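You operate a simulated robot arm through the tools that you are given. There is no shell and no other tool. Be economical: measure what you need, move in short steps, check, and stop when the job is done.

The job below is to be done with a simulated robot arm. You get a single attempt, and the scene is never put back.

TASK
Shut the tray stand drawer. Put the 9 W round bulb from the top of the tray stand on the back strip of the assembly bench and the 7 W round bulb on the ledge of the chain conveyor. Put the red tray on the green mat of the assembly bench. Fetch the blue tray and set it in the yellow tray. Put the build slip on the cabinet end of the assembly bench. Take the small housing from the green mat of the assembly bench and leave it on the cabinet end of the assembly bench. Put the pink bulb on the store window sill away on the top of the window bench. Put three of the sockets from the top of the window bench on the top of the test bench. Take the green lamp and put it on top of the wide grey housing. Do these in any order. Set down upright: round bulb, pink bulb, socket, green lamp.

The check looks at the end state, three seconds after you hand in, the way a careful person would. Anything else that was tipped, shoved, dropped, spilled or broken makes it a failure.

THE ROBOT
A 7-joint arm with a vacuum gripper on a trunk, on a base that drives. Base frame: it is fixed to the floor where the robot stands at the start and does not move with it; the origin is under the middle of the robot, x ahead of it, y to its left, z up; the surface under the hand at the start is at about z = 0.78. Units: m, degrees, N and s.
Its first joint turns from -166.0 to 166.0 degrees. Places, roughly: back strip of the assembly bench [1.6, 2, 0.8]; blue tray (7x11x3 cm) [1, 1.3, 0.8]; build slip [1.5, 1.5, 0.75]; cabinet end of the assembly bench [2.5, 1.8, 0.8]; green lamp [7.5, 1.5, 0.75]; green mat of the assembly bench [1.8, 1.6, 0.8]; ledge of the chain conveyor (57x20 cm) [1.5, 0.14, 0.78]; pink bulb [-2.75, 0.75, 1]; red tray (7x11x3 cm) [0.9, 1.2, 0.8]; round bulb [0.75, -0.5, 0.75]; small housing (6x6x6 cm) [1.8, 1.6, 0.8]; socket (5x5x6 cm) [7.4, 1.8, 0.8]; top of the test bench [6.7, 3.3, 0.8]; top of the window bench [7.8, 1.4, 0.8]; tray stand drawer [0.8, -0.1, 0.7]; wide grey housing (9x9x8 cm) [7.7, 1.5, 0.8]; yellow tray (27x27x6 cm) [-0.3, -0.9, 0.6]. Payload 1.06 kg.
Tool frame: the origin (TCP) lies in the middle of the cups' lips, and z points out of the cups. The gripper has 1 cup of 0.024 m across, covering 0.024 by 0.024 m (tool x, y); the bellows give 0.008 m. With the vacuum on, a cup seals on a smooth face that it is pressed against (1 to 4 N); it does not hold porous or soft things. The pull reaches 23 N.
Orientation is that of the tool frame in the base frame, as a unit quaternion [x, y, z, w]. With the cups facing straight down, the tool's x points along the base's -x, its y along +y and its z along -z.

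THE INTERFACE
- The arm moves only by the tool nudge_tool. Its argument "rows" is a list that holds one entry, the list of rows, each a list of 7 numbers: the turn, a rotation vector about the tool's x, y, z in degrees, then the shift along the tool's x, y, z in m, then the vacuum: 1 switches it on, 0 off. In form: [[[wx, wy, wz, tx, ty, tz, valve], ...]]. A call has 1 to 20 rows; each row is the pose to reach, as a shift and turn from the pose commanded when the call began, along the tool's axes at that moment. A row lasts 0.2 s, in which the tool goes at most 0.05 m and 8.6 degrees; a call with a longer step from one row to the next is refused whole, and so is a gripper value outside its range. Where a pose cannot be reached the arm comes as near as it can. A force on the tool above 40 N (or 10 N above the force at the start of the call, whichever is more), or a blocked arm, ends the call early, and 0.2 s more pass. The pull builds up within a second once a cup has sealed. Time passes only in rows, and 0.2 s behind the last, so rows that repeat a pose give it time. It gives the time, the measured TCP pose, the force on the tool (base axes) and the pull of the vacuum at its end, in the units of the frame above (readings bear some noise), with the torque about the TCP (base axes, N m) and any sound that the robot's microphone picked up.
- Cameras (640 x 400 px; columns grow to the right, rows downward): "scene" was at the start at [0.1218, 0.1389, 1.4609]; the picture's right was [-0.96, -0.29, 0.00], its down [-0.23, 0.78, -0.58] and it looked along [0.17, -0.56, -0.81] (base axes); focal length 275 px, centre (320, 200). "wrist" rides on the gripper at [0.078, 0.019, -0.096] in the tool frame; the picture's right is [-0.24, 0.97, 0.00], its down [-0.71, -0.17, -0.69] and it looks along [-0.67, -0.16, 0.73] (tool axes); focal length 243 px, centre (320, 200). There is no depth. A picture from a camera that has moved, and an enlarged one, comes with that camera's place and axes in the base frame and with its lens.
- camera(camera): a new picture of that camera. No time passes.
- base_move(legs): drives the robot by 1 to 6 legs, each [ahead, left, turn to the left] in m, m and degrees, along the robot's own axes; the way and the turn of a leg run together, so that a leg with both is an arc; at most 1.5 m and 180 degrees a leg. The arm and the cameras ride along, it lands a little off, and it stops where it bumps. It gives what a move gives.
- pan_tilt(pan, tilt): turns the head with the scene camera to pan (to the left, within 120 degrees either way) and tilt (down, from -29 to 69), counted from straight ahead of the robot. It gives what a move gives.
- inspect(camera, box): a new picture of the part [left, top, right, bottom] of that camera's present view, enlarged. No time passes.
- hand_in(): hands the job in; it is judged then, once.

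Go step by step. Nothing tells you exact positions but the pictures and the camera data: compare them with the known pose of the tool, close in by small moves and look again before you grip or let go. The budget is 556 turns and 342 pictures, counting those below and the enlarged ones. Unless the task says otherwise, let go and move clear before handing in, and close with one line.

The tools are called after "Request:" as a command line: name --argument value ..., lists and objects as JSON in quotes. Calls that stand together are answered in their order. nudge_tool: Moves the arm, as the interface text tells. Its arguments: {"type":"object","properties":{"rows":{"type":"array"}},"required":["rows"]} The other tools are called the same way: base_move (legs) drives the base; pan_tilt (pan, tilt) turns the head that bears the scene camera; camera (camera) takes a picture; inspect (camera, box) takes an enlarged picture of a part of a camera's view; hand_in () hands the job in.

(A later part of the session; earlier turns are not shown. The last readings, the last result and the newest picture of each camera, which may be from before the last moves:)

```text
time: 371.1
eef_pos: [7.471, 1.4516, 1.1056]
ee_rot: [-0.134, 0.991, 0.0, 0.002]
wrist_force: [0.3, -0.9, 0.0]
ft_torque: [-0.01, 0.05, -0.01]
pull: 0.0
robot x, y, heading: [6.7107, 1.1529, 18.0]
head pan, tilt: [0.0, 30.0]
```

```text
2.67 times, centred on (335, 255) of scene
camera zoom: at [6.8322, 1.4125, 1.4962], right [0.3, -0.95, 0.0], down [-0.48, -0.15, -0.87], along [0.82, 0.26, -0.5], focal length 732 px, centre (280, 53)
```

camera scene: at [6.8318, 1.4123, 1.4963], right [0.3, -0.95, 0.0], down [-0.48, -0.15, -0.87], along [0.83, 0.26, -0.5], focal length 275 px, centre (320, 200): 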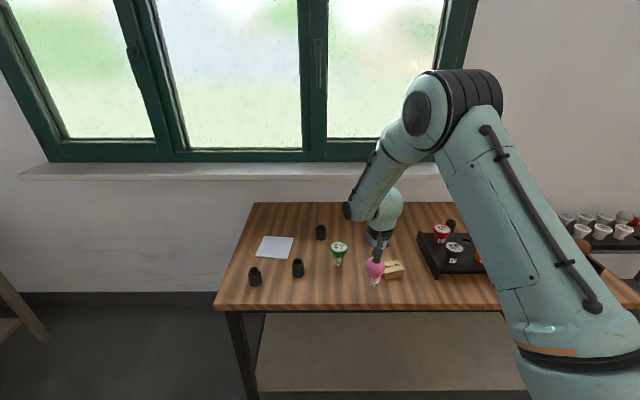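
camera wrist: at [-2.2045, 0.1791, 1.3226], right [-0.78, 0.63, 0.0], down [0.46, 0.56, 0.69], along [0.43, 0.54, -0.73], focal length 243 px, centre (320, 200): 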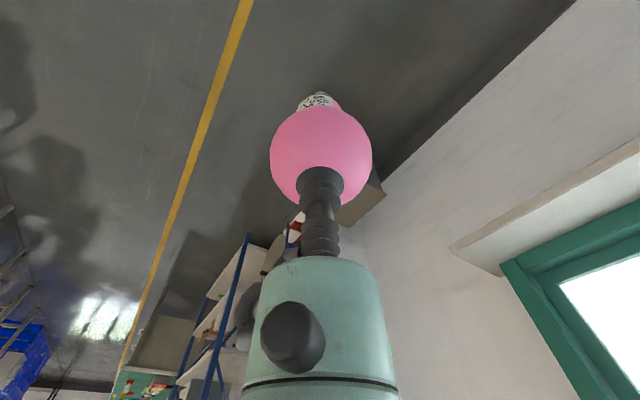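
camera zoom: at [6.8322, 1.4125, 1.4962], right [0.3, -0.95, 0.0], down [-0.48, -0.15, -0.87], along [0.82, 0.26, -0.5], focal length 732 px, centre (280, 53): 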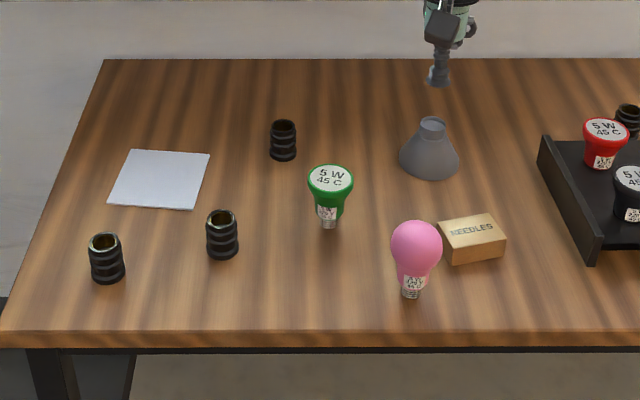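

The pink bulb stands. Now I'll look closely at the sockets, green lamp and grey housing.

Request:
inspect --camera "scene" --box '[355, 215, 405, 265]'

Request:
inspect --camera "scene" --box '[240, 215, 350, 295]'

Request:
camera --camera "wrist"

```text
8.00 times, centred on (380, 240) of scene
camera zoom: at [6.8322, 1.4125, 1.4962], right [0.3, -0.95, 0.0], down [-0.48, -0.15, -0.87], along [0.82, 0.26, -0.5], focal length 2197 px, centre (-160, -120)
```

zoom: 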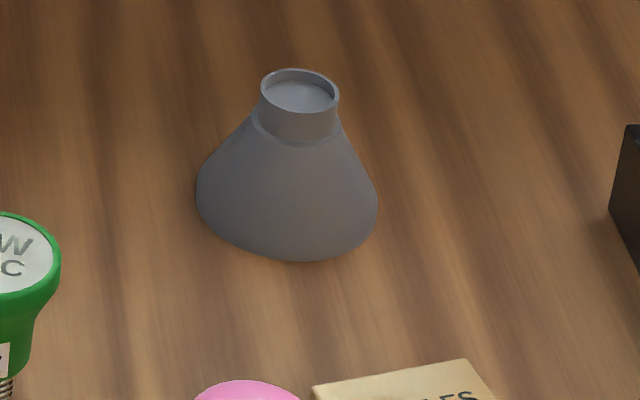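

```text
5.00 times, centred on (295, 255) of scene
camera zoom: at [6.8322, 1.4125, 1.4962], right [0.3, -0.95, 0.0], down [-0.48, -0.15, -0.87], along [0.82, 0.26, -0.5], focal length 1373 px, centre (445, -75)
```

zoom: 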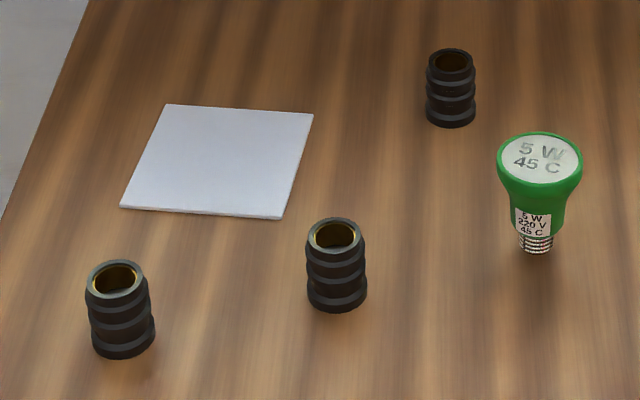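

```text
184 pictures are left
camera wrist: at [7.3893, 1.4483, 1.2], right [-0.03, 1.0, 0.0], down [0.73, 0.02, 0.69], along [0.69, 0.02, -0.73], focal length 243 px, centre (320, 200)
```

wrist: 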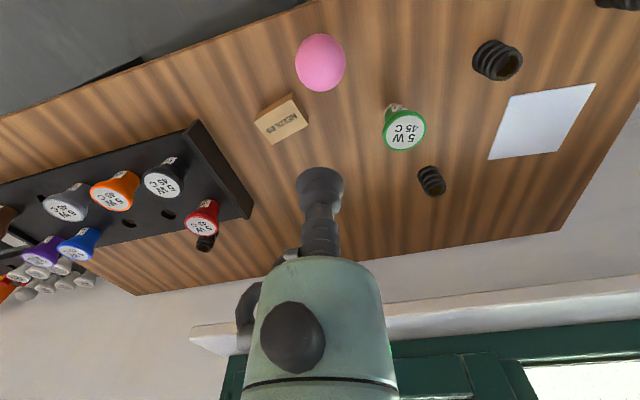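

The green lamp has a flat top at about (7.553,1.572,0.878), and the housing collar has a shallow recess for its base. I'll move over the lamp.

Request:
nudge_tool --rows '[[[0, 0, 0, -0.037, 0.031, 0.0, 0], [0, 0, 0, -0.074, 0.063, 0.0, 0], [0, 0, 0, -0.111, 0.094, 0.0, 0], [0, 0, 0, -0.111, 0.094, 0.045, 0], [0, 0, 0, -0.111, 0.094, 0.09, 0], [0, 0, 0, -0.111, 0.094, 0.135, 0], [0, 0, 0, -0.111, 0.094, 0.175, 0], [0, 0, 0, -0.111, 0.094, 0.175, 0]]]'

Request:
camera --camera "wrist"

Request:
inspect --camera "scene" --box '[300, 190, 420, 290]'

```text
time: 372.9
eef_pos: [7.559, 1.5721, 0.9321]
ee_rot: [-0.136, 0.991, 0.001, 0.003]
wrist_force: [-0.7, 0.2, 0.0]
ft_torque: [0.0, 0.03, 0.0]
pull: 0.0
robot x, y, heading: [6.7136, 1.1592, 17.8]
head pan, tilt: [0.0, 30.0]
```

```text
183 pictures are left
camera wrist: at [7.478, 1.5687, 1.0261], right [-0.03, 1.0, 0.0], down [0.73, 0.02, 0.69], along [0.69, 0.02, -0.73], focal length 243 px, centre (320, 200)
```

wrist: 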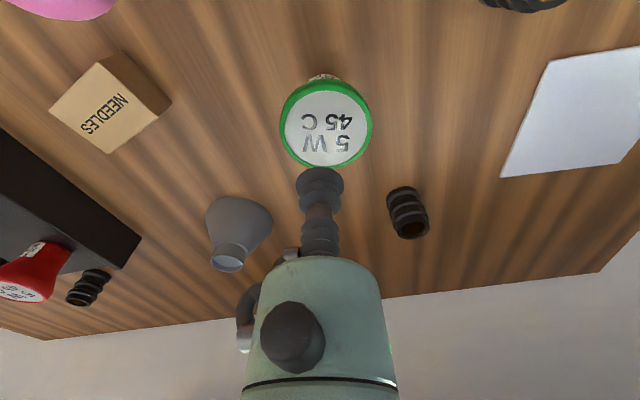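

```text
4.00 times, centred on (360, 240) of scene
camera zoom: at [6.8318, 1.4123, 1.4963], right [0.3, -0.95, 0.0], down [-0.48, -0.15, -0.87], along [0.83, 0.26, -0.5], focal length 1099 px, centre (160, 40)
```

zoom: 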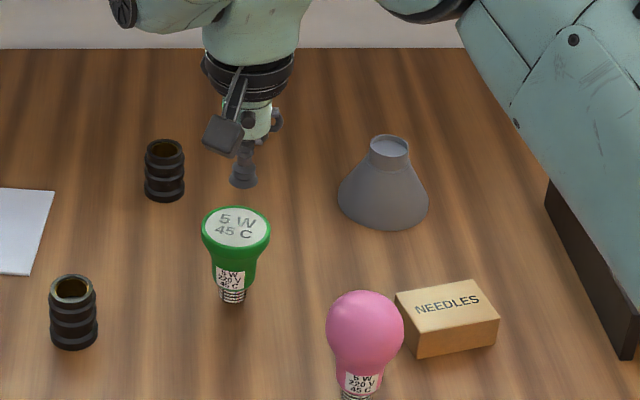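

Request:
nudge_tool --rows '[[[0, 0, 0, 0.003, 0.004, 0.03, 1], [0, 0, 0, 0.003, 0.004, 0.052, 1], [0, 0, 0, 0.003, 0.004, 0.058, 1], [0, 0, 0, 0.003, 0.004, 0.062, 1], [0, 0, 0, 0.003, 0.004, 0.064, 1], [0, 0, 0, 0.003, 0.004, 0.064, 1]]]'

```text
time: 373.9
eef_pos: [7.5545, 1.5759, 0.8756]
ee_rot: [-0.135, 0.991, 0.002, 0.007]
wrist_force: [0.3, -2.5, 15.1]
ft_torque: [-0.05, 0.03, -0.02]
pull: 23.2
robot x, y, heading: [6.7155, 1.1518, 17.7]
head pan, tilt: [0.0, 30.0]
stopped in row 5: the force on the tool passed its limit at 43 N (the readings are from after the stop); the commanded pose is now the measured one
```

Sealed on the lamp. I'll lift it, move the base closer, and measure the housing collar precisely.

Request:
nudge_tool --rows '[[[0, 0, 0, 0, 0, -0.01, 1], [0, 0, 0, 0, 0, -0.04, 1], [0, 0, 0, 0, 0, -0.08, 1], [0, 0, 0, 0, 0, -0.12, 1], [0, 0, 0, 0, 0, -0.16, 1], [0, 0, 0, 0, 0, -0.19, 1], [0, 0, 0, 0, 0, -0.19, 1]]]'

Request:
base_move --legs '[[0.15, -0.05, 0]]'

Request:
camera --camera "wrist"

Request:
camera --camera "scene"

```text
time: 375.5
eef_pos: [7.5515, 1.5778, 1.064]
ee_rot: [-0.135, 0.991, 0.002, 0.004]
wrist_force: [-0.5, -0.2, -1.1]
ft_torque: [-0.01, 0.01, -0.01]
pull: 23.1
robot x, y, heading: [6.7132, 1.1554, 17.5]
head pan, tilt: [0.0, 30.0]
```

```text
time: 376.9
eef_pos: [7.7059, 1.5696, 1.0643]
ee_rot: [-0.133, 0.991, 0.001, 0.005]
wrist_force: [-0.8, 0.2, 0.0]
ft_torque: [0.02, 0.01, 0.01]
pull: 22.8
robot x, y, heading: [6.8664, 1.1537, 17.7]
head pan, tilt: [0.0, 30.0]
```

```text
181 pictures are left
camera wrist: at [7.624, 1.5668, 1.1579], right [-0.03, 1.0, 0.0], down [0.72, 0.02, 0.69], along [0.69, 0.02, -0.72], focal length 243 px, centre (320, 200)
```

wrist: 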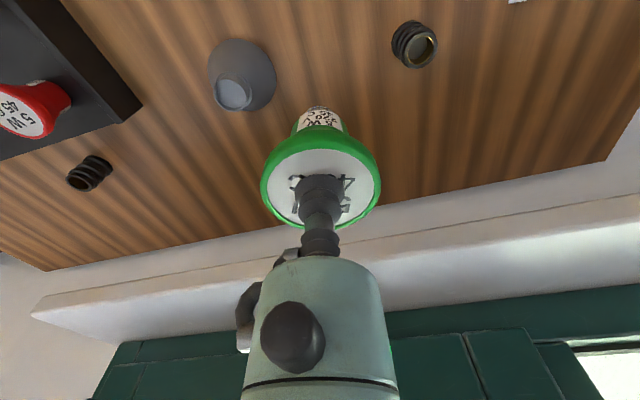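

```text
180 pictures are left
camera scene: at [6.9864, 1.4078, 1.4963], right [0.3, -0.95, 0.0], down [-0.48, -0.15, -0.87], along [0.83, 0.26, -0.5], focal length 275 px, centre (320, 200)
```

scene: 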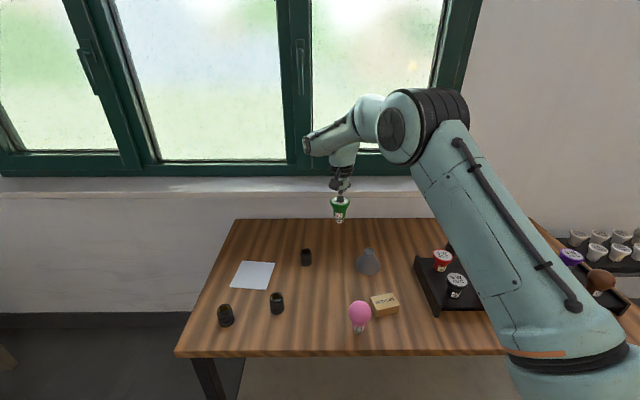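

The collar disc is at about (7.733,1.469,0.870). I'll bring the lamp over it, a couple of centimetres above, and compare in both views.

Request:
nudge_tool --rows '[[[0, 0, 0, 0, -0.035, 0, 1], [0, 0, 0, 0, -0.07, 0, 1], [0, 0, 0, -0.0005, -0.1045, 0, 1], [0, 0, 0, -0.0005, -0.1045, 0.035, 1], [0, 0, 0, -0.0005, -0.1045, 0.07, 1], [0, 0, 0, -0.0005, -0.1045, 0.09, 1], [0, 0, 0, -0.0005, -0.1045, 0.09, 1]]]'

Request:
inspect --camera "wrist" --box '[230, 60, 410, 220]'

Request:
inspect --camera "scene" --box '[340, 205, 400, 285]'

```text
time: 378.5
eef_pos: [7.7336, 1.4703, 0.9731]
ee_rot: [-0.134, 0.991, 0.002, 0.005]
wrist_force: [-0.1, -0.1, -0.5]
ft_torque: [0.01, 0.04, 0.0]
pull: 22.8
robot x, y, heading: [6.8632, 1.1518, 17.4]
head pan, tilt: [0.0, 30.0]
```

```text
2.50 times, centred on (320, 140) of wrist
camera zoom: at [7.6522, 1.466, 1.0669], right [-0.03, 1.0, 0.0], down [0.72, 0.02, 0.69], along [0.69, 0.02, -0.72], focal length 606 px, centre (320, 350)
```

zoom: 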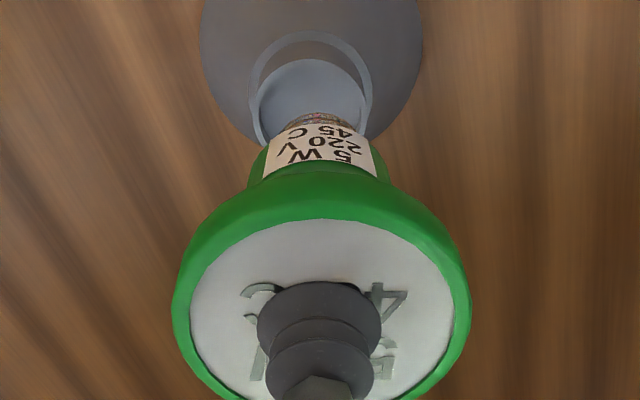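

```text
5.00 times, centred on (370, 245) of scene
camera zoom: at [6.9863, 1.4078, 1.4963], right [0.3, -0.95, 0.0], down [-0.48, -0.15, -0.87], along [0.83, 0.26, -0.5], focal length 1373 px, centre (70, -25)
```

zoom: 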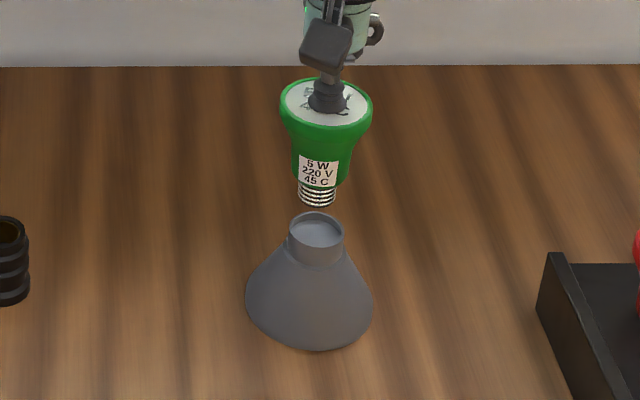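

Nicely aligned, needing only 2–3 mm sideways. I'll trim and lower to contact.

Request:
nudge_tool --rows '[[[0, 0, 0, 0, -0.0025, 0.005, 1], [0, 0, 0, 0, -0.0025, 0.012, 1], [0, 0, 0, 0, -0.0025, 0.019, 1], [0, 0, 0, 0, -0.0025, 0.023, 1], [0, 0, 0, 0, -0.0025, 0.023, 1]]]'

Request:
inspect --camera "wrist" --box '[270, 60, 370, 140]'

Request:
inspect --camera "scene" --box '[350, 215, 390, 275]'

```text
time: 379.7
eef_pos: [7.7353, 1.4681, 0.9516]
ee_rot: [-0.133, 0.991, 0.001, 0.006]
wrist_force: [0.8, 0.6, 0.5]
ft_torque: [0.02, -0.01, 0.01]
pull: 22.3
robot x, y, heading: [6.8672, 1.1541, 17.5]
head pan, tilt: [0.0, 30.0]
```

```text
5.00 times, centred on (320, 100) of wrist
camera zoom: at [7.6534, 1.4646, 1.0451], right [-0.03, 1.0, 0.0], down [0.72, 0.02, 0.69], along [0.69, 0.02, -0.72], focal length 1213 px, centre (320, 700)
```

zoom: 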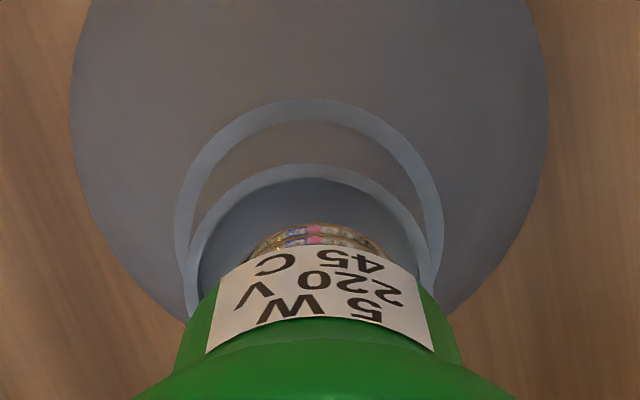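

```text
6.67 times, centred on (370, 245) of scene
camera zoom: at [6.9864, 1.4078, 1.4963], right [0.3, -0.95, 0.0], down [-0.48, -0.15, -0.87], along [0.83, 0.26, -0.5], focal length 1831 px, centre (-13, -100)
```

zoom: 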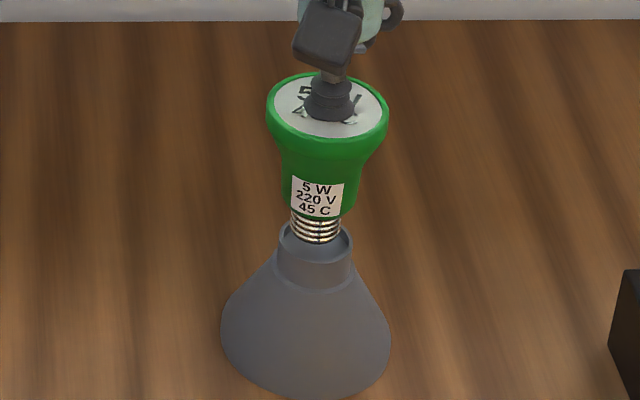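

The base is entering the collar, centred. Continuing down in small steps.

Request:
nudge_tool --rows '[[[0, 0, 0, 0, -0.0005, 0.0015, 1], [0, 0, 0, 0, -0.0005, 0.003, 1], [0, 0, 0, 0, -0.0005, 0.003, 1]]]'

Request:
nudge_tool --rows '[[[0, 0, 0, 0, 0, 0.0015, 1], [0, 0, 0, 0, 0, 0.0015, 1]]]'

Request:
nudge_tool --rows '[[[0, 0, 0, 0, 0, 0.0015, 1], [0, 0, 0, 0, 0, 0.0015, 1]]]'

```text
time: 380.5
eef_pos: [7.7359, 1.4666, 0.9497]
ee_rot: [-0.134, 0.991, 0.001, 0.007]
wrist_force: [-0.4, 0.6, 13.7]
ft_torque: [0.04, 0.09, 0.01]
pull: 22.7
robot x, y, heading: [6.8699, 1.1538, 17.3]
head pan, tilt: [0.0, 30.0]
```

```text
time: 381.1
eef_pos: [7.7353, 1.468, 0.9479]
ee_rot: [-0.133, 0.991, 0.003, 0.005]
wrist_force: [0.4, -0.1, 19.1]
ft_torque: [0.06, -0.02, 0.0]
pull: 22.5
robot x, y, heading: [6.8663, 1.1534, 17.5]
head pan, tilt: [0.0, 30.0]
```

```text
time: 381.7
eef_pos: [7.7348, 1.468, 0.9461]
ee_rot: [-0.133, 0.991, 0.002, 0.006]
wrist_force: [-0.6, -1.1, 23.7]
ft_torque: [0.01, 0.05, -0.01]
pull: 23.3
robot x, y, heading: [6.8699, 1.1506, 17.1]
head pan, tilt: [0.0, 30.0]
```

Request:
nudge_tool --rows '[[[0, 0, 0, 0, 0, -0.002, 1], [0, 0, 0, 0, 0, -0.0035, 1], [0, 0, 0, 0, 0, -0.0035, 1]]]'

Request:
inspect --camera "scene" --box '[350, 215, 390, 275]'

Request:
inspect --camera "wrist" --box '[270, 60, 370, 140]'

```text
time: 382.5
eef_pos: [7.7353, 1.4671, 0.9463]
ee_rot: [-0.134, 0.991, 0.002, 0.004]
wrist_force: [0.0, 1.0, 0.4]
ft_torque: [0.02, -0.03, -0.01]
pull: 22.9
robot x, y, heading: [6.8702, 1.1508, 17.6]
head pan, tilt: [0.0, 30.0]
```

```text
6.67 times, centred on (370, 245) of scene
camera zoom: at [6.9863, 1.4078, 1.4963], right [0.3, -0.95, 0.0], down [-0.48, -0.15, -0.87], along [0.83, 0.26, -0.5], focal length 1831 px, centre (-13, -100)
```

zoom: 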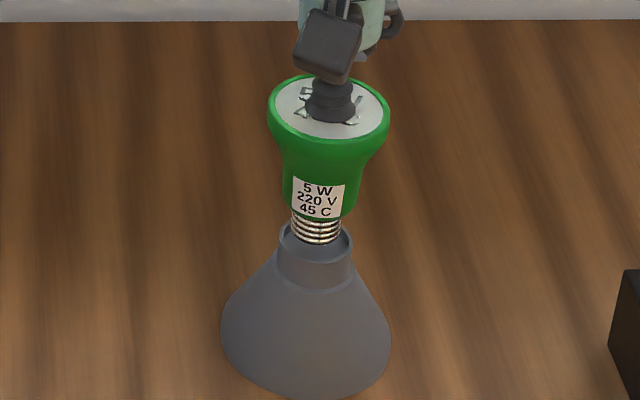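

```text
5.00 times, centred on (320, 100) of wrist
camera zoom: at [7.654, 1.464, 1.0403], right [-0.03, 1.0, 0.0], down [0.72, 0.02, 0.69], along [0.69, 0.02, -0.72], focal length 1213 px, centre (320, 700)
```

zoom: 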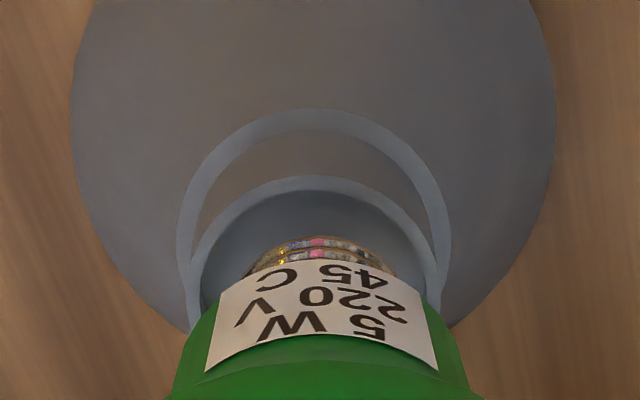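

It rests on the collar floor inside the rim. Releasing and lifting straight up.

Request:
nudge_tool --rows '[[[0, 0, 0, 0, 0, 0.0006, 1], [0, 0, 0, 0, 0, 0.0006, 0], [0, 0, 0, 0, 0, 0.0006, 0], [0, 0, 0, 0, 0, 0.0006, 0], [0, 0, 0, 0, 0, 0.0006, 0], [0, 0, 0, 0, 0, 0.0006, 0], [0, 0, 0, 0, 0, -0.002, 0], [0, 0, 0, 0, 0, -0.005, 0], [0, 0, 0, 0, 0, -0.01, 0], [0, 0, 0, 0, 0, -0.02, 0], [0, 0, 0, 0, 0, -0.04, 0], [0, 0, 0, 0, 0, -0.08, 0], [0, 0, 0, 0, 0, -0.12, 0], [0, 0, 0, 0, 0, -0.15, 0]]]'

Request:
inspect --camera "scene" --box '[330, 205, 410, 285]'

Request:
camera --camera "wrist"

```text
time: 385.5
eef_pos: [7.7351, 1.4652, 1.0995]
ee_rot: [-0.133, 0.991, 0.001, 0.006]
wrist_force: [0.0, -0.6, 0.3]
ft_torque: [0.01, 0.01, -0.02]
pull: 0.0
robot x, y, heading: [6.8618, 1.1501, 17.8]
head pan, tilt: [0.0, 30.0]
```

```text
5.00 times, centred on (370, 245) of scene
camera zoom: at [6.9866, 1.4079, 1.4962], right [0.3, -0.95, 0.0], down [-0.48, -0.15, -0.87], along [0.83, 0.26, -0.5], focal length 1373 px, centre (70, -25)
```

zoom: 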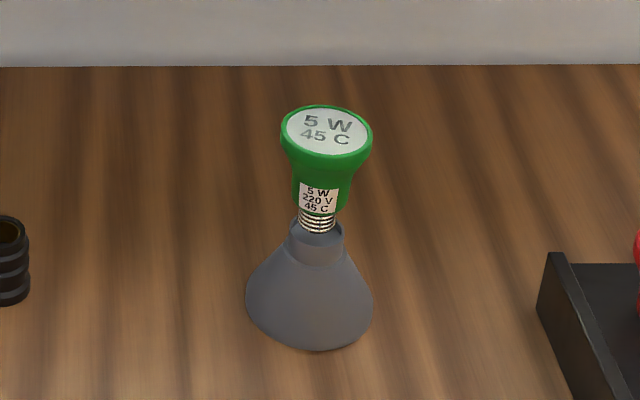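

```text
172 pictures are left
camera wrist: at [7.6526, 1.462, 1.1923], right [-0.03, 1.0, 0.0], down [0.72, 0.02, 0.69], along [0.69, 0.02, -0.72], focal length 243 px, centre (320, 200)
```

wrist: 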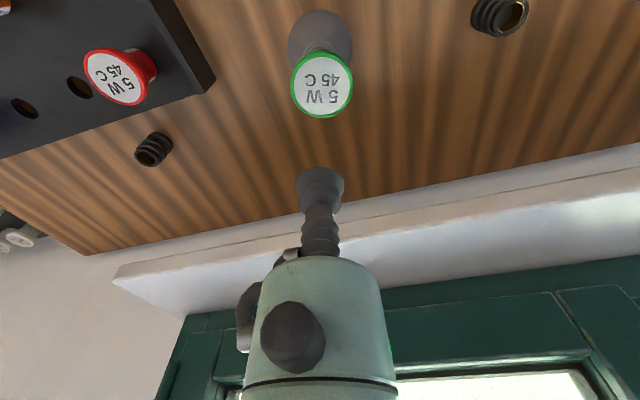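

The green lamp stands on the grey housing. Next the sockets: I'll tilt the tool above the front-middle socket to look into its opening.

Request:
nudge_tool --rows '[[[0, 0, 0, 0.023, 0.038, 0, 0], [0, 0, 0, 0.046, 0.077, 0, 0], [0, 0, 0, 0.069, 0.115, 0, 0], [-1, 4, 0, 0.092, 0.154, 0, 0], [-2, 8, 0, 0.115, 0.192, 0, 0], [-3, 12, 0, 0.138, 0.23, 0.01, 0], [-4, 16, 0, 0.161, 0.269, 0.03, 0], [-4.6, 19.5, 0, 0.161, 0.269, 0.05, 0], [-4.6, 19.5, 0, 0.161, 0.269, 0.05, 0]]]'

Request:
camera --camera "wrist"

```text
time: 387.5
eef_pos: [7.5114, 1.6822, 1.0497]
ee_rot: [-0.131, 0.977, 0.019, -0.17]
wrist_force: [0.1, -0.9, 0.7]
ft_torque: [0.02, -0.01, 0.03]
pull: 0.0
robot x, y, heading: [6.8687, 1.1512, 17.5]
head pan, tilt: [0.0, 30.0]
```

```text
171 pictures are left
camera wrist: at [7.4669, 1.6808, 1.1644], right [-0.03, 1.0, 0.0], down [0.92, 0.03, 0.4], along [0.4, 0.01, -0.92], focal length 243 px, centre (320, 200)
```

wrist: 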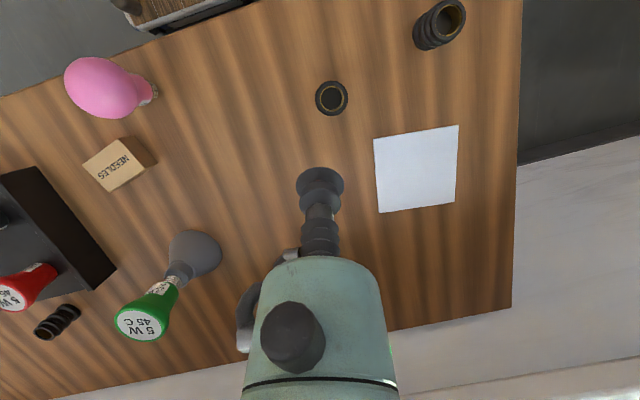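

Request:
inspect --camera "wrist" --box '[300, 70, 364, 126]'

Request:
inspect --camera "wrist" --box '[400, 0, 480, 60]'

```text
7.14 times, centred on (332, 98) of wrist
camera zoom: at [7.4669, 1.6808, 1.1644], right [-0.03, 1.0, 0.0], down [0.92, 0.03, 0.4], along [0.4, 0.01, -0.92], focal length 1733 px, centre (234, 929)
```

zoom: 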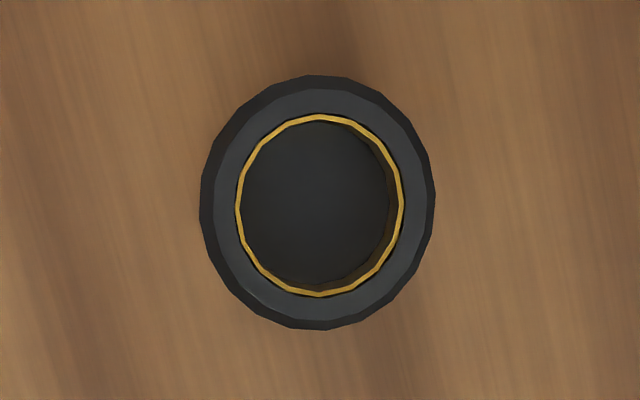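

```text
6.67 times, centred on (440, 30) of wrist
camera zoom: at [7.4669, 1.6808, 1.1644], right [-0.03, 1.0, 0.0], down [0.92, 0.03, 0.4], along [0.4, 0.01, -0.92], focal length 1618 px, centre (-480, 1333)
```

zoom: 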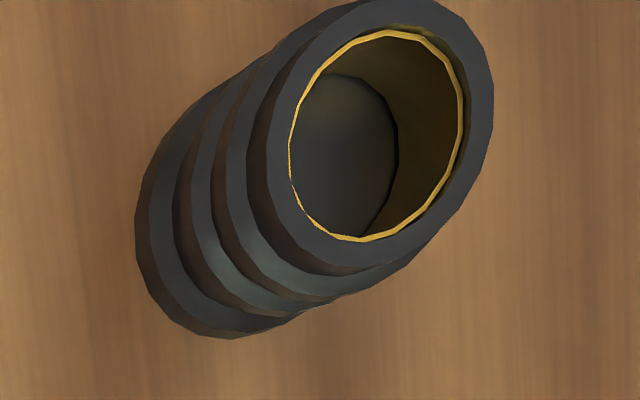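

The socket has a flat floor inside an opening of about 27 mm, so the 24 mm cup can go in if well centred. I'll straighten the tool above this socket and measure from close.

Request:
nudge_tool --rows '[[[0.9, -4, 0, 0, 0.003, 0.02, 0], [1.8, -8, 0, 0, 0.006, 0.04, 0], [2.8, -12, 0, 0, 0.009, 0.06, 0], [3.7, -16, 0, 0, 0.012, 0.08, 0], [4.6, -19.5, 0, 0.0006, 0.0134, 0.1077, 0], [4.6, -19.5, 0, 0.0006, 0.0134, 0.1077, 0]]]'

Request:
camera --camera "wrist"

Request:
inspect --camera "wrist" --box '[260, 80, 380, 200]'

```text
time: 388.9
eef_pos: [7.4679, 1.6931, 0.9469]
ee_rot: [-0.134, 0.991, 0.002, 0.006]
wrist_force: [0.0, 1.1, 0.2]
ft_torque: [0.02, 0.02, 0.04]
pull: 0.0
robot x, y, heading: [6.8644, 1.1498, 17.7]
head pan, tilt: [0.0, 30.0]
```

```text
168 pictures are left
camera wrist: at [7.3853, 1.6901, 1.0409], right [-0.03, 1.0, 0.0], down [0.72, 0.02, 0.69], along [0.69, 0.02, -0.72], focal length 243 px, centre (320, 200)
```

wrist: 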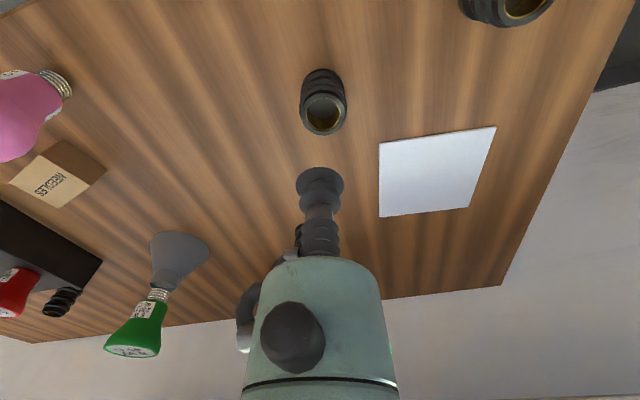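

```text
3.33 times, centred on (320, 140) of wrist
camera zoom: at [7.3853, 1.6901, 1.0409], right [-0.03, 1.0, 0.0], down [0.72, 0.02, 0.69], along [0.69, 0.02, -0.72], focal length 809 px, centre (320, 400)
```

zoom: 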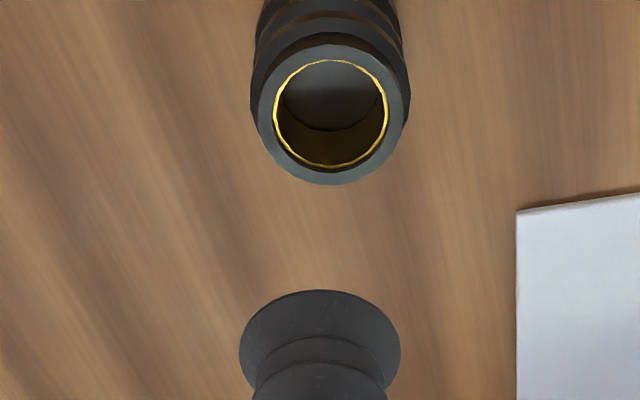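

The rim is at z 0.851, with the opening about 28 mm and the lip about 25 mm. I'll level the tool, centre it, come down close, and re-measure.

Request:
nudge_tool --rows '[[[0.14, 0.72, 0, -0.0065, 0.0017, 0.02, 0], [0.14, 0.72, 0, -0.0065, 0.0017, 0.05, 0], [0.14, 0.72, 0, -0.0065, 0.0017, 0.075, 0], [0.14, 0.72, 0, -0.0065, 0.0017, 0.08, 0], [0.14, 0.72, 0, -0.0065, 0.0017, 0.08, 0]]]'

Request:
inspect --camera "wrist" --box '[270, 110, 370, 210]'

Request:
inspect --camera "scene" --box '[250, 270, 310, 330]'

```text
time: 390.1
eef_pos: [7.4752, 1.6986, 0.8676]
ee_rot: [-0.132, 0.991, 0.0, -0.001]
wrist_force: [-0.7, -1.4, 0.2]
ft_torque: [0.01, 0.0, 0.02]
pull: 0.0
robot x, y, heading: [6.8613, 1.1485, 17.6]
head pan, tilt: [0.0, 30.0]
```

```text
4.00 times, centred on (320, 160) of wrist
camera zoom: at [7.3946, 1.6963, 0.9622], right [-0.03, 1.0, 0.0], down [0.73, 0.02, 0.68], along [0.68, 0.02, -0.73], focal length 970 px, centre (320, 360)
```

zoom: 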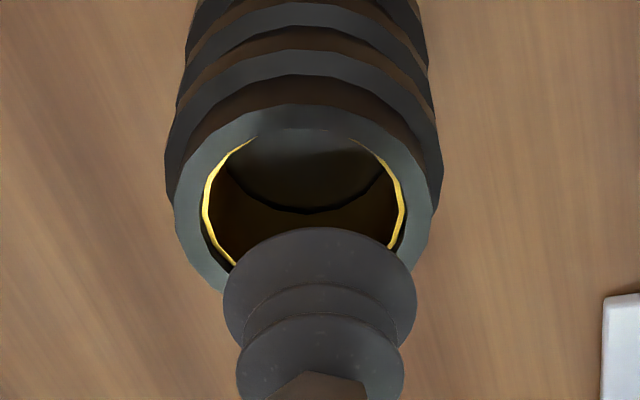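

```text
6.67 times, centred on (280, 300) of scene
camera zoom: at [6.9863, 1.4079, 1.4963], right [0.3, -0.95, 0.0], down [-0.48, -0.15, -0.87], along [0.83, 0.26, -0.5], focal length 1831 px, centre (587, -467)
```

zoom: 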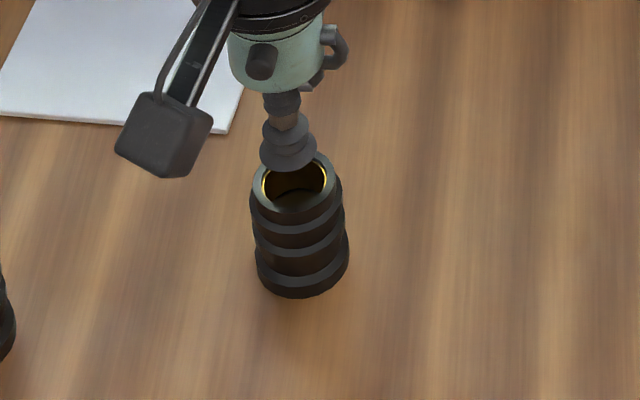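

Request:
nudge_tool --rows '[[[0, 0, 0, 0.0033, -0.0022, 0, 0], [0, 0, 0, 0.0033, -0.0022, 0.004, 0], [0, 0, 0, 0.0033, -0.0022, 0.006, 0], [0, 0, 0, 0.0033, -0.0022, 0.006, 0]]]'

Request:
inspect --camera "wrist" --box '[270, 110, 370, 210]'

Request:
inspect --camera "scene" --box '[260, 275, 300, 315]'

```text
time: 391.1
eef_pos: [7.4728, 1.6955, 0.8626]
ee_rot: [-0.133, 0.991, 0.0, -0.001]
wrist_force: [-0.4, -0.5, 0.3]
ft_torque: [-0.02, -0.01, 0.01]
pull: 0.1
robot x, y, heading: [6.8675, 1.1519, 17.4]
head pan, tilt: [0.0, 30.0]
```

```text
4.00 times, centred on (320, 160) of wrist
camera zoom: at [7.392, 1.6928, 0.9565], right [-0.03, 1.0, 0.0], down [0.73, 0.02, 0.68], along [0.68, 0.02, -0.73], focal length 970 px, centre (320, 360)
```

zoom: 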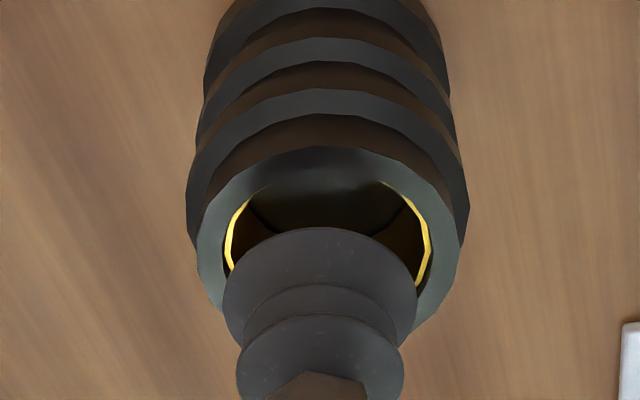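

```text
10.00 times, centred on (280, 295) of scene
camera zoom: at [6.9863, 1.4079, 1.4963], right [0.3, -0.95, 0.0], down [-0.48, -0.15, -0.87], along [0.83, 0.26, -0.5], focal length 2747 px, centre (720, -750)
```

zoom: 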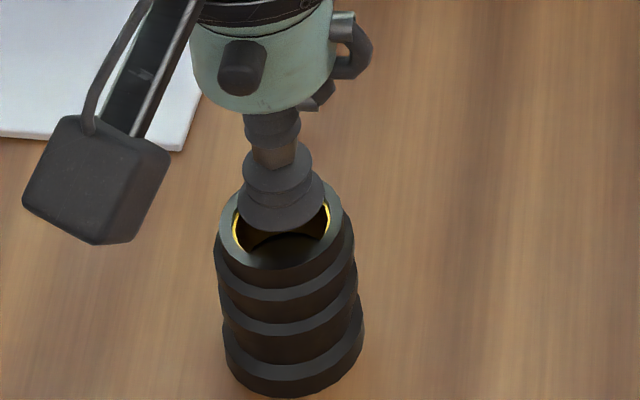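

Centred within a millimetre in both views. I'll nudge 0.8 mm and enter the opening slowly.

Request:
nudge_tool --rows '[[[0, 0, 0, -0.0002, 0.0008, 0.003, 1], [0, 0, 0, -0.0002, 0.0008, 0.007, 1], [0, 0, 0, -0.0002, 0.0008, 0.011, 1], [0, 0, 0, -0.0002, 0.0008, 0.015, 1], [0, 0, 0, -0.0002, 0.0008, 0.017, 1], [0, 0, 0, -0.0002, 0.0008, 0.017, 1]]]'

Request:
inspect --camera "scene" --box '[260, 275, 300, 315]'

```text
time: 392.5
eef_pos: [7.4728, 1.6971, 0.8468]
ee_rot: [-0.134, 0.991, -0.001, 0.0]
wrist_force: [0.6, -1.7, 16.5]
ft_torque: [0.0, -0.02, 0.02]
pull: 22.6
robot x, y, heading: [6.8692, 1.1508, 17.3]
head pan, tilt: [0.0, 30.0]
```

```text
10.00 times, centred on (280, 295) of scene
camera zoom: at [6.9859, 1.4073, 1.4964], right [0.3, -0.95, 0.0], down [-0.48, -0.15, -0.87], along [0.83, 0.26, -0.5], focal length 2747 px, centre (720, -750)
```

zoom: 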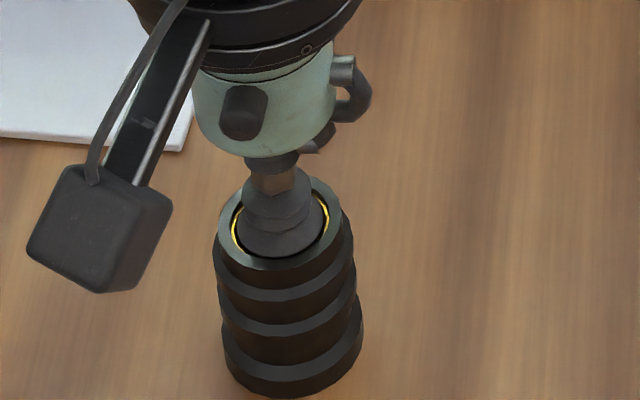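

The socket is held (22.6 N). I'll lift it, back away, turn toward the test bench and look.

Request:
nudge_tool --rows '[[[0, 0, 0, 0, 0, -0.01, 1], [0, 0, 0, 0, 0, -0.04, 1], [0, 0, 0, 0, 0, -0.08, 1], [0, 0, 0, 0, 0, -0.12, 1], [0, 0, 0, 0, 0, -0.17, 1], [0, 0, 0, 0, 0, -0.22, 1], [0, 0, 0, 0, 0, -0.26, 1], [0, 0, 0, 0, 0, -0.3, 1]]]'

Request:
base_move --legs '[[-0.4, 0, 0], [0, 0, 90], [0.8, -0.4, 0]]'

Request:
pan_tilt --pan 0 --tilt 30

Request:
camera --camera "scene"

Request:
camera --camera "wrist"

```text
time: 394.3
eef_pos: [7.4759, 1.6966, 1.1441]
ee_rot: [-0.133, 0.991, -0.001, -0.002]
wrist_force: [0.9, 0.1, 0.3]
ft_torque: [-0.02, 0.01, 0.01]
pull: 23.2
robot x, y, heading: [6.868, 1.1546, 17.5]
head pan, tilt: [0.0, 30.0]
```

```text
time: 405.0
eef_pos: [6.0613, 2.516, 1.1421]
ee_rot: [0.799, -0.601, 0.001, 0.0]
wrist_force: [0.5, -0.2, -0.5]
ft_torque: [-0.04, 0.0, -0.04]
pull: 23.3
robot x, y, heading: [6.6143, 1.9138, 108.1]
head pan, tilt: [0.0, 30.0]
```

```text
time: 405.6
eef_pos: [6.0604, 2.5162, 1.1437]
ee_rot: [0.799, -0.601, 0.0, 0.0]
wrist_force: [-0.3, -0.3, -1.5]
ft_torque: [-0.03, 0.01, 0.02]
pull: 22.8
robot x, y, heading: [6.6125, 1.9151, 108.1]
head pan, tilt: [0.0, 30.0]
```

```text
161 pictures are left
camera scene: at [6.3554, 2.0275, 1.4963], right [0.95, 0.31, 0.0], down [0.16, -0.47, -0.87], along [-0.27, 0.82, -0.5], focal length 275 px, centre (320, 200)
```

scene: 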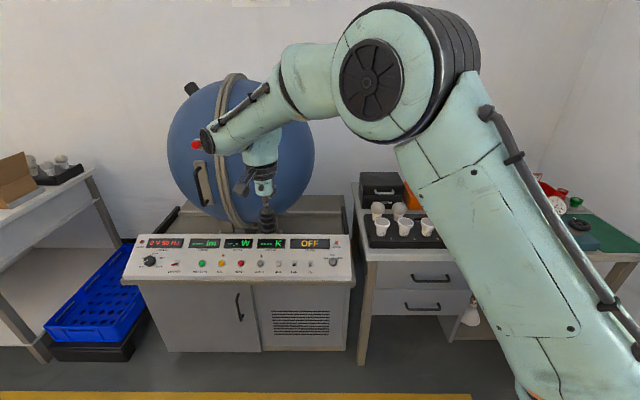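

```text
160 pictures are left
camera wrist: at [6.0636, 2.4349, 1.2372], right [-1.0, -0.04, 0.0], down [-0.03, 0.73, 0.68], along [-0.03, 0.68, -0.73], focal length 243 px, centre (320, 200)
```

wrist: 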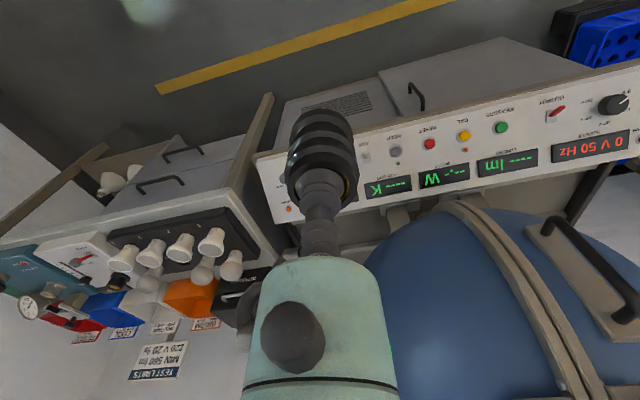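

The test bench is right of the sphere. I'll strafe right to face it and look at its top.

Request:
base_move --legs '[[0, -0.6, 0]]'

Request:
pan_tilt --pan -5 --tilt 35

Request:
camera --camera "scene"

Request:
camera --camera "wrist"

```text
time: 408.4
eef_pos: [6.5009, 2.7071, 1.142]
ee_rot: [0.769, -0.64, 0.001, -0.001]
wrist_force: [-0.4, 0.3, 0.6]
ft_torque: [0.0, -0.02, 0.02]
pull: 23.1
robot x, y, heading: [6.9919, 2.0538, 102.6]
head pan, tilt: [0.0, 30.0]
stopped in leg 1: the robot was blocked; the commanded pose is now the measured one
```

```text
time: 409.0
eef_pos: [6.5005, 2.7061, 1.1426]
ee_rot: [0.769, -0.639, 0.001, -0.001]
wrist_force: [-0.3, 0.4, 0.1]
ft_torque: [0.0, -0.04, 0.0]
pull: 23.1
robot x, y, heading: [6.9898, 2.0526, 102.6]
head pan, tilt: [-5.0, 35.0]
```

```text
159 pictures are left
camera scene: at [6.7544, 2.1912, 1.4885], right [0.99, 0.13, 0.0], down [0.08, -0.57, -0.82], along [-0.11, 0.81, -0.57], focal length 275 px, centre (320, 200)
```

scene: 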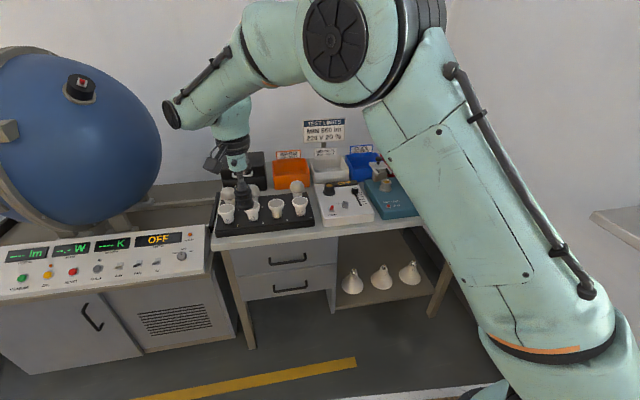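

```text
158 pictures are left
camera wrist: at [6.4957, 2.626, 1.2369], right [-1.0, 0.05, 0.0], down [0.04, 0.73, 0.68], along [0.04, 0.68, -0.73], focal length 243 px, centre (320, 200)
```

wrist: 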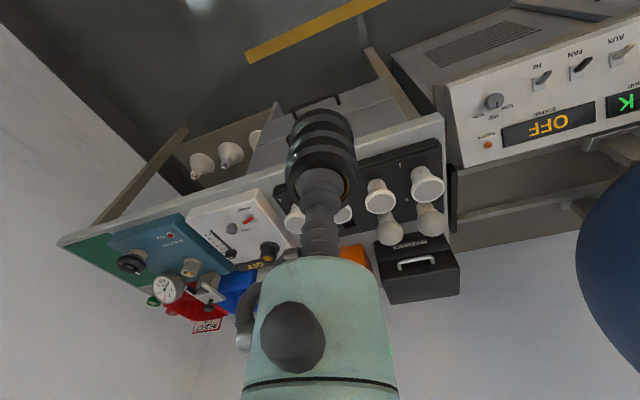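

The base bumped something, likely the window bench's corner. I'll move forward away from it, then check the items there.

Request:
base_move --legs '[[0.15, 0.1, 0], [0, 0, -40]]'

Request:
pan_tilt --pan -100 --tilt 35

Request:
camera --camera "scene"

Request:
pan_tilt --pan 30 --tilt 35

Request:
camera --camera "scene"

```text
time: 412.4
eef_pos: [6.9265, 2.9951, 1.1415]
ee_rot: [-0.493, 0.87, -0.001, 0.0]
wrist_force: [0.6, 0.5, 0.1]
ft_torque: [0.01, -0.03, 0.02]
pull: 22.6
robot x, y, heading: [6.8622, 2.1839, 61.4]
head pan, tilt: [-5.0, 35.0]
```

```text
time: 414.2
eef_pos: [6.9268, 2.9949, 1.143]
ee_rot: [-0.493, 0.87, -0.002, 0.0]
wrist_force: [-0.4, 0.0, 0.0]
ft_torque: [-0.04, -0.03, -0.02]
pull: 22.9
robot x, y, heading: [6.8623, 2.1791, 61.0]
head pan, tilt: [-100.0, 35.0]
```

```text
157 pictures are left
camera scene: at [6.7967, 2.3124, 1.4885], right [-0.63, -0.78, 0.0], down [-0.45, 0.36, -0.82], along [0.64, -0.51, -0.57], focal length 275 px, centre (320, 200)
```

scene: 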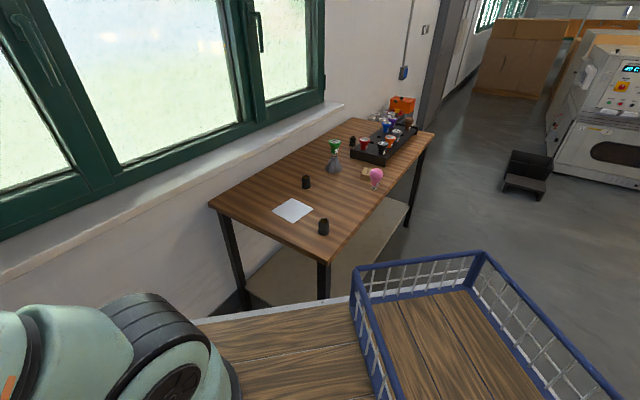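

```text
time: 416.3
eef_pos: [6.9256, 2.9944, 1.1426]
ee_rot: [-0.494, 0.87, -0.001, 0.0]
wrist_force: [0.8, -0.3, -0.9]
ft_torque: [0.0, 0.02, -0.01]
pull: 23.1
robot x, y, heading: [6.8604, 2.1803, 61.2]
head pan, tilt: [30.0, 35.0]
```

```text
156 pictures are left
camera scene: at [6.7261, 2.4555, 1.4885], right [1.0, 0.02, 0.0], down [0.01, -0.57, -0.82], along [-0.02, 0.82, -0.57], focal length 275 px, centre (320, 200)
```

scene: 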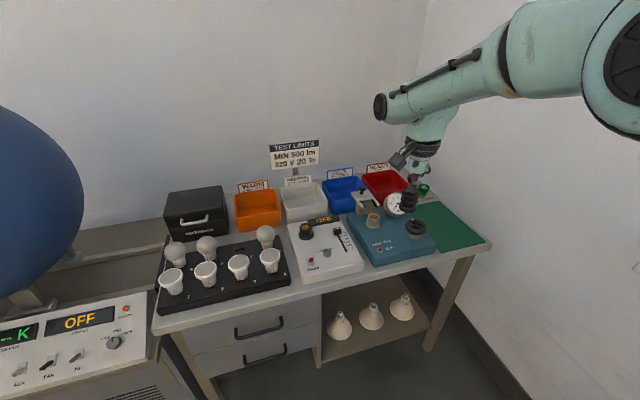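

Everything on the window bench still stands. The free spot on the test bench is its right-hand mat, about (7.2,3.2–3.4). I'll move closer.

Request:
base_move --legs '[[0.26, -0.03, 0]]'

Request:
pan_tilt --pan 10 --tilt 45

Request:
camera --camera "scene"

Request:
camera --camera "wrist"

```text
time: 418.2
eef_pos: [7.0761, 3.2164, 1.1427]
ee_rot: [-0.496, 0.868, -0.001, -0.001]
wrist_force: [0.2, -0.5, 0.2]
ft_torque: [0.0, -0.03, 0.02]
pull: 23.0
robot x, y, heading: [7.0166, 2.4006, 61.6]
head pan, tilt: [30.0, 35.0]
```

```text
time: 419.0
eef_pos: [7.0757, 3.2154, 1.1429]
ee_rot: [-0.496, 0.868, -0.001, 0.0]
wrist_force: [0.1, 0.0, -0.9]
ft_torque: [0.01, 0.01, 0.01]
pull: 23.1
robot x, y, heading: [7.02, 2.4036, 61.8]
head pan, tilt: [10.0, 45.0]
```

```text
155 pictures are left
camera scene: at [6.9065, 2.6642, 1.4737], right [0.95, -0.32, 0.0], down [-0.22, -0.67, -0.71], along [0.22, 0.67, -0.71], focal length 275 px, centre (320, 200)
```

scene: 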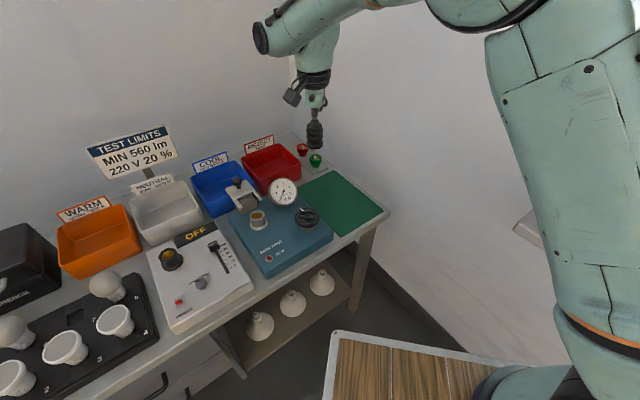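

```text
154 pictures are left
camera wrist: at [7.0188, 3.1577, 1.2368], right [-0.72, 0.7, 0.0], down [0.51, 0.52, 0.68], along [0.48, 0.49, -0.73], focal length 243 px, centre (320, 200)
```

wrist: 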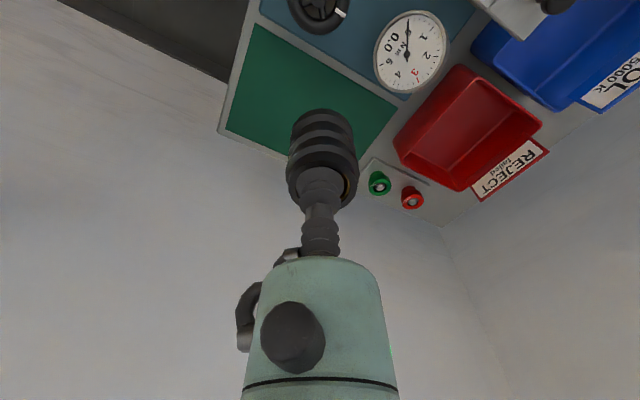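

The green mat on the bench's right end spans about 0.2 × 0.28 m, centre (7.175,3.28). I'll place the first socket toward its back at (7.145,3.36).

Request:
nudge_tool --rows '[[[0, 0, 0, -0.04, 0.003, 0, 1], [0, 0, 0, -0.08, 0.007, 0, 1], [0, 0, 0, -0.12, 0.01, 0, 1], [0, 0, 0, -0.16, 0.014, 0, 1], [0, 0, 0, -0.16, 0.014, 0.045, 1], [0, 0, 0, -0.16, 0.014, 0.09, 1], [0, 0, 0, -0.16, 0.014, 0.135, 1], [0, 0, 0, -0.16, 0.014, 0.18, 1], [0, 0, 0, -0.16, 0.014, 0.22, 1], [0, 0, 0, -0.16, 0.014, 0.25, 1], [0, 0, 0, -0.16, 0.014, 0.265, 1], [0, 0, 0, -0.16, 0.014, 0.265, 1]]]'

Request:
camera --camera "wrist"

Request:
camera --camera "scene"

```text
time: 421.6
eef_pos: [7.1441, 3.3597, 0.8765]
ee_rot: [-0.495, 0.869, -0.001, -0.001]
wrist_force: [0.1, -0.6, -0.6]
ft_torque: [0.02, -0.01, 0.03]
pull: 22.9
robot x, y, heading: [7.0175, 2.4007, 61.4]
head pan, tilt: [10.0, 45.0]
```

```text
153 pictures are left
camera wrist: at [7.0871, 3.3013, 0.9703], right [-0.72, 0.7, 0.0], down [0.51, 0.52, 0.68], along [0.48, 0.49, -0.73], focal length 243 px, centre (320, 200)
```

wrist: 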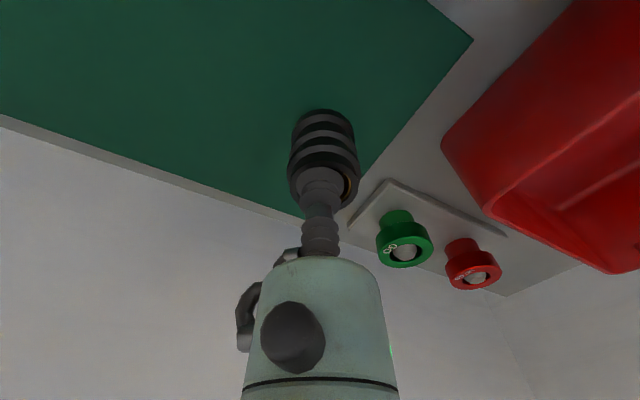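

```text
152 pictures are left
camera scene: at [6.9065, 2.6642, 1.4737], right [0.95, -0.32, 0.0], down [-0.22, -0.67, -0.71], along [0.22, 0.67, -0.71], focal length 275 px, centre (320, 200)
```

scene: 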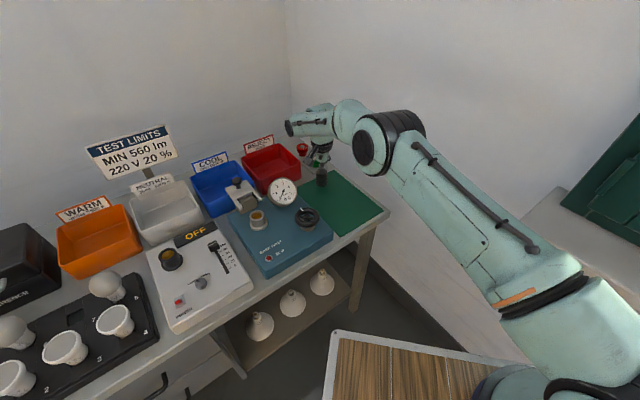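

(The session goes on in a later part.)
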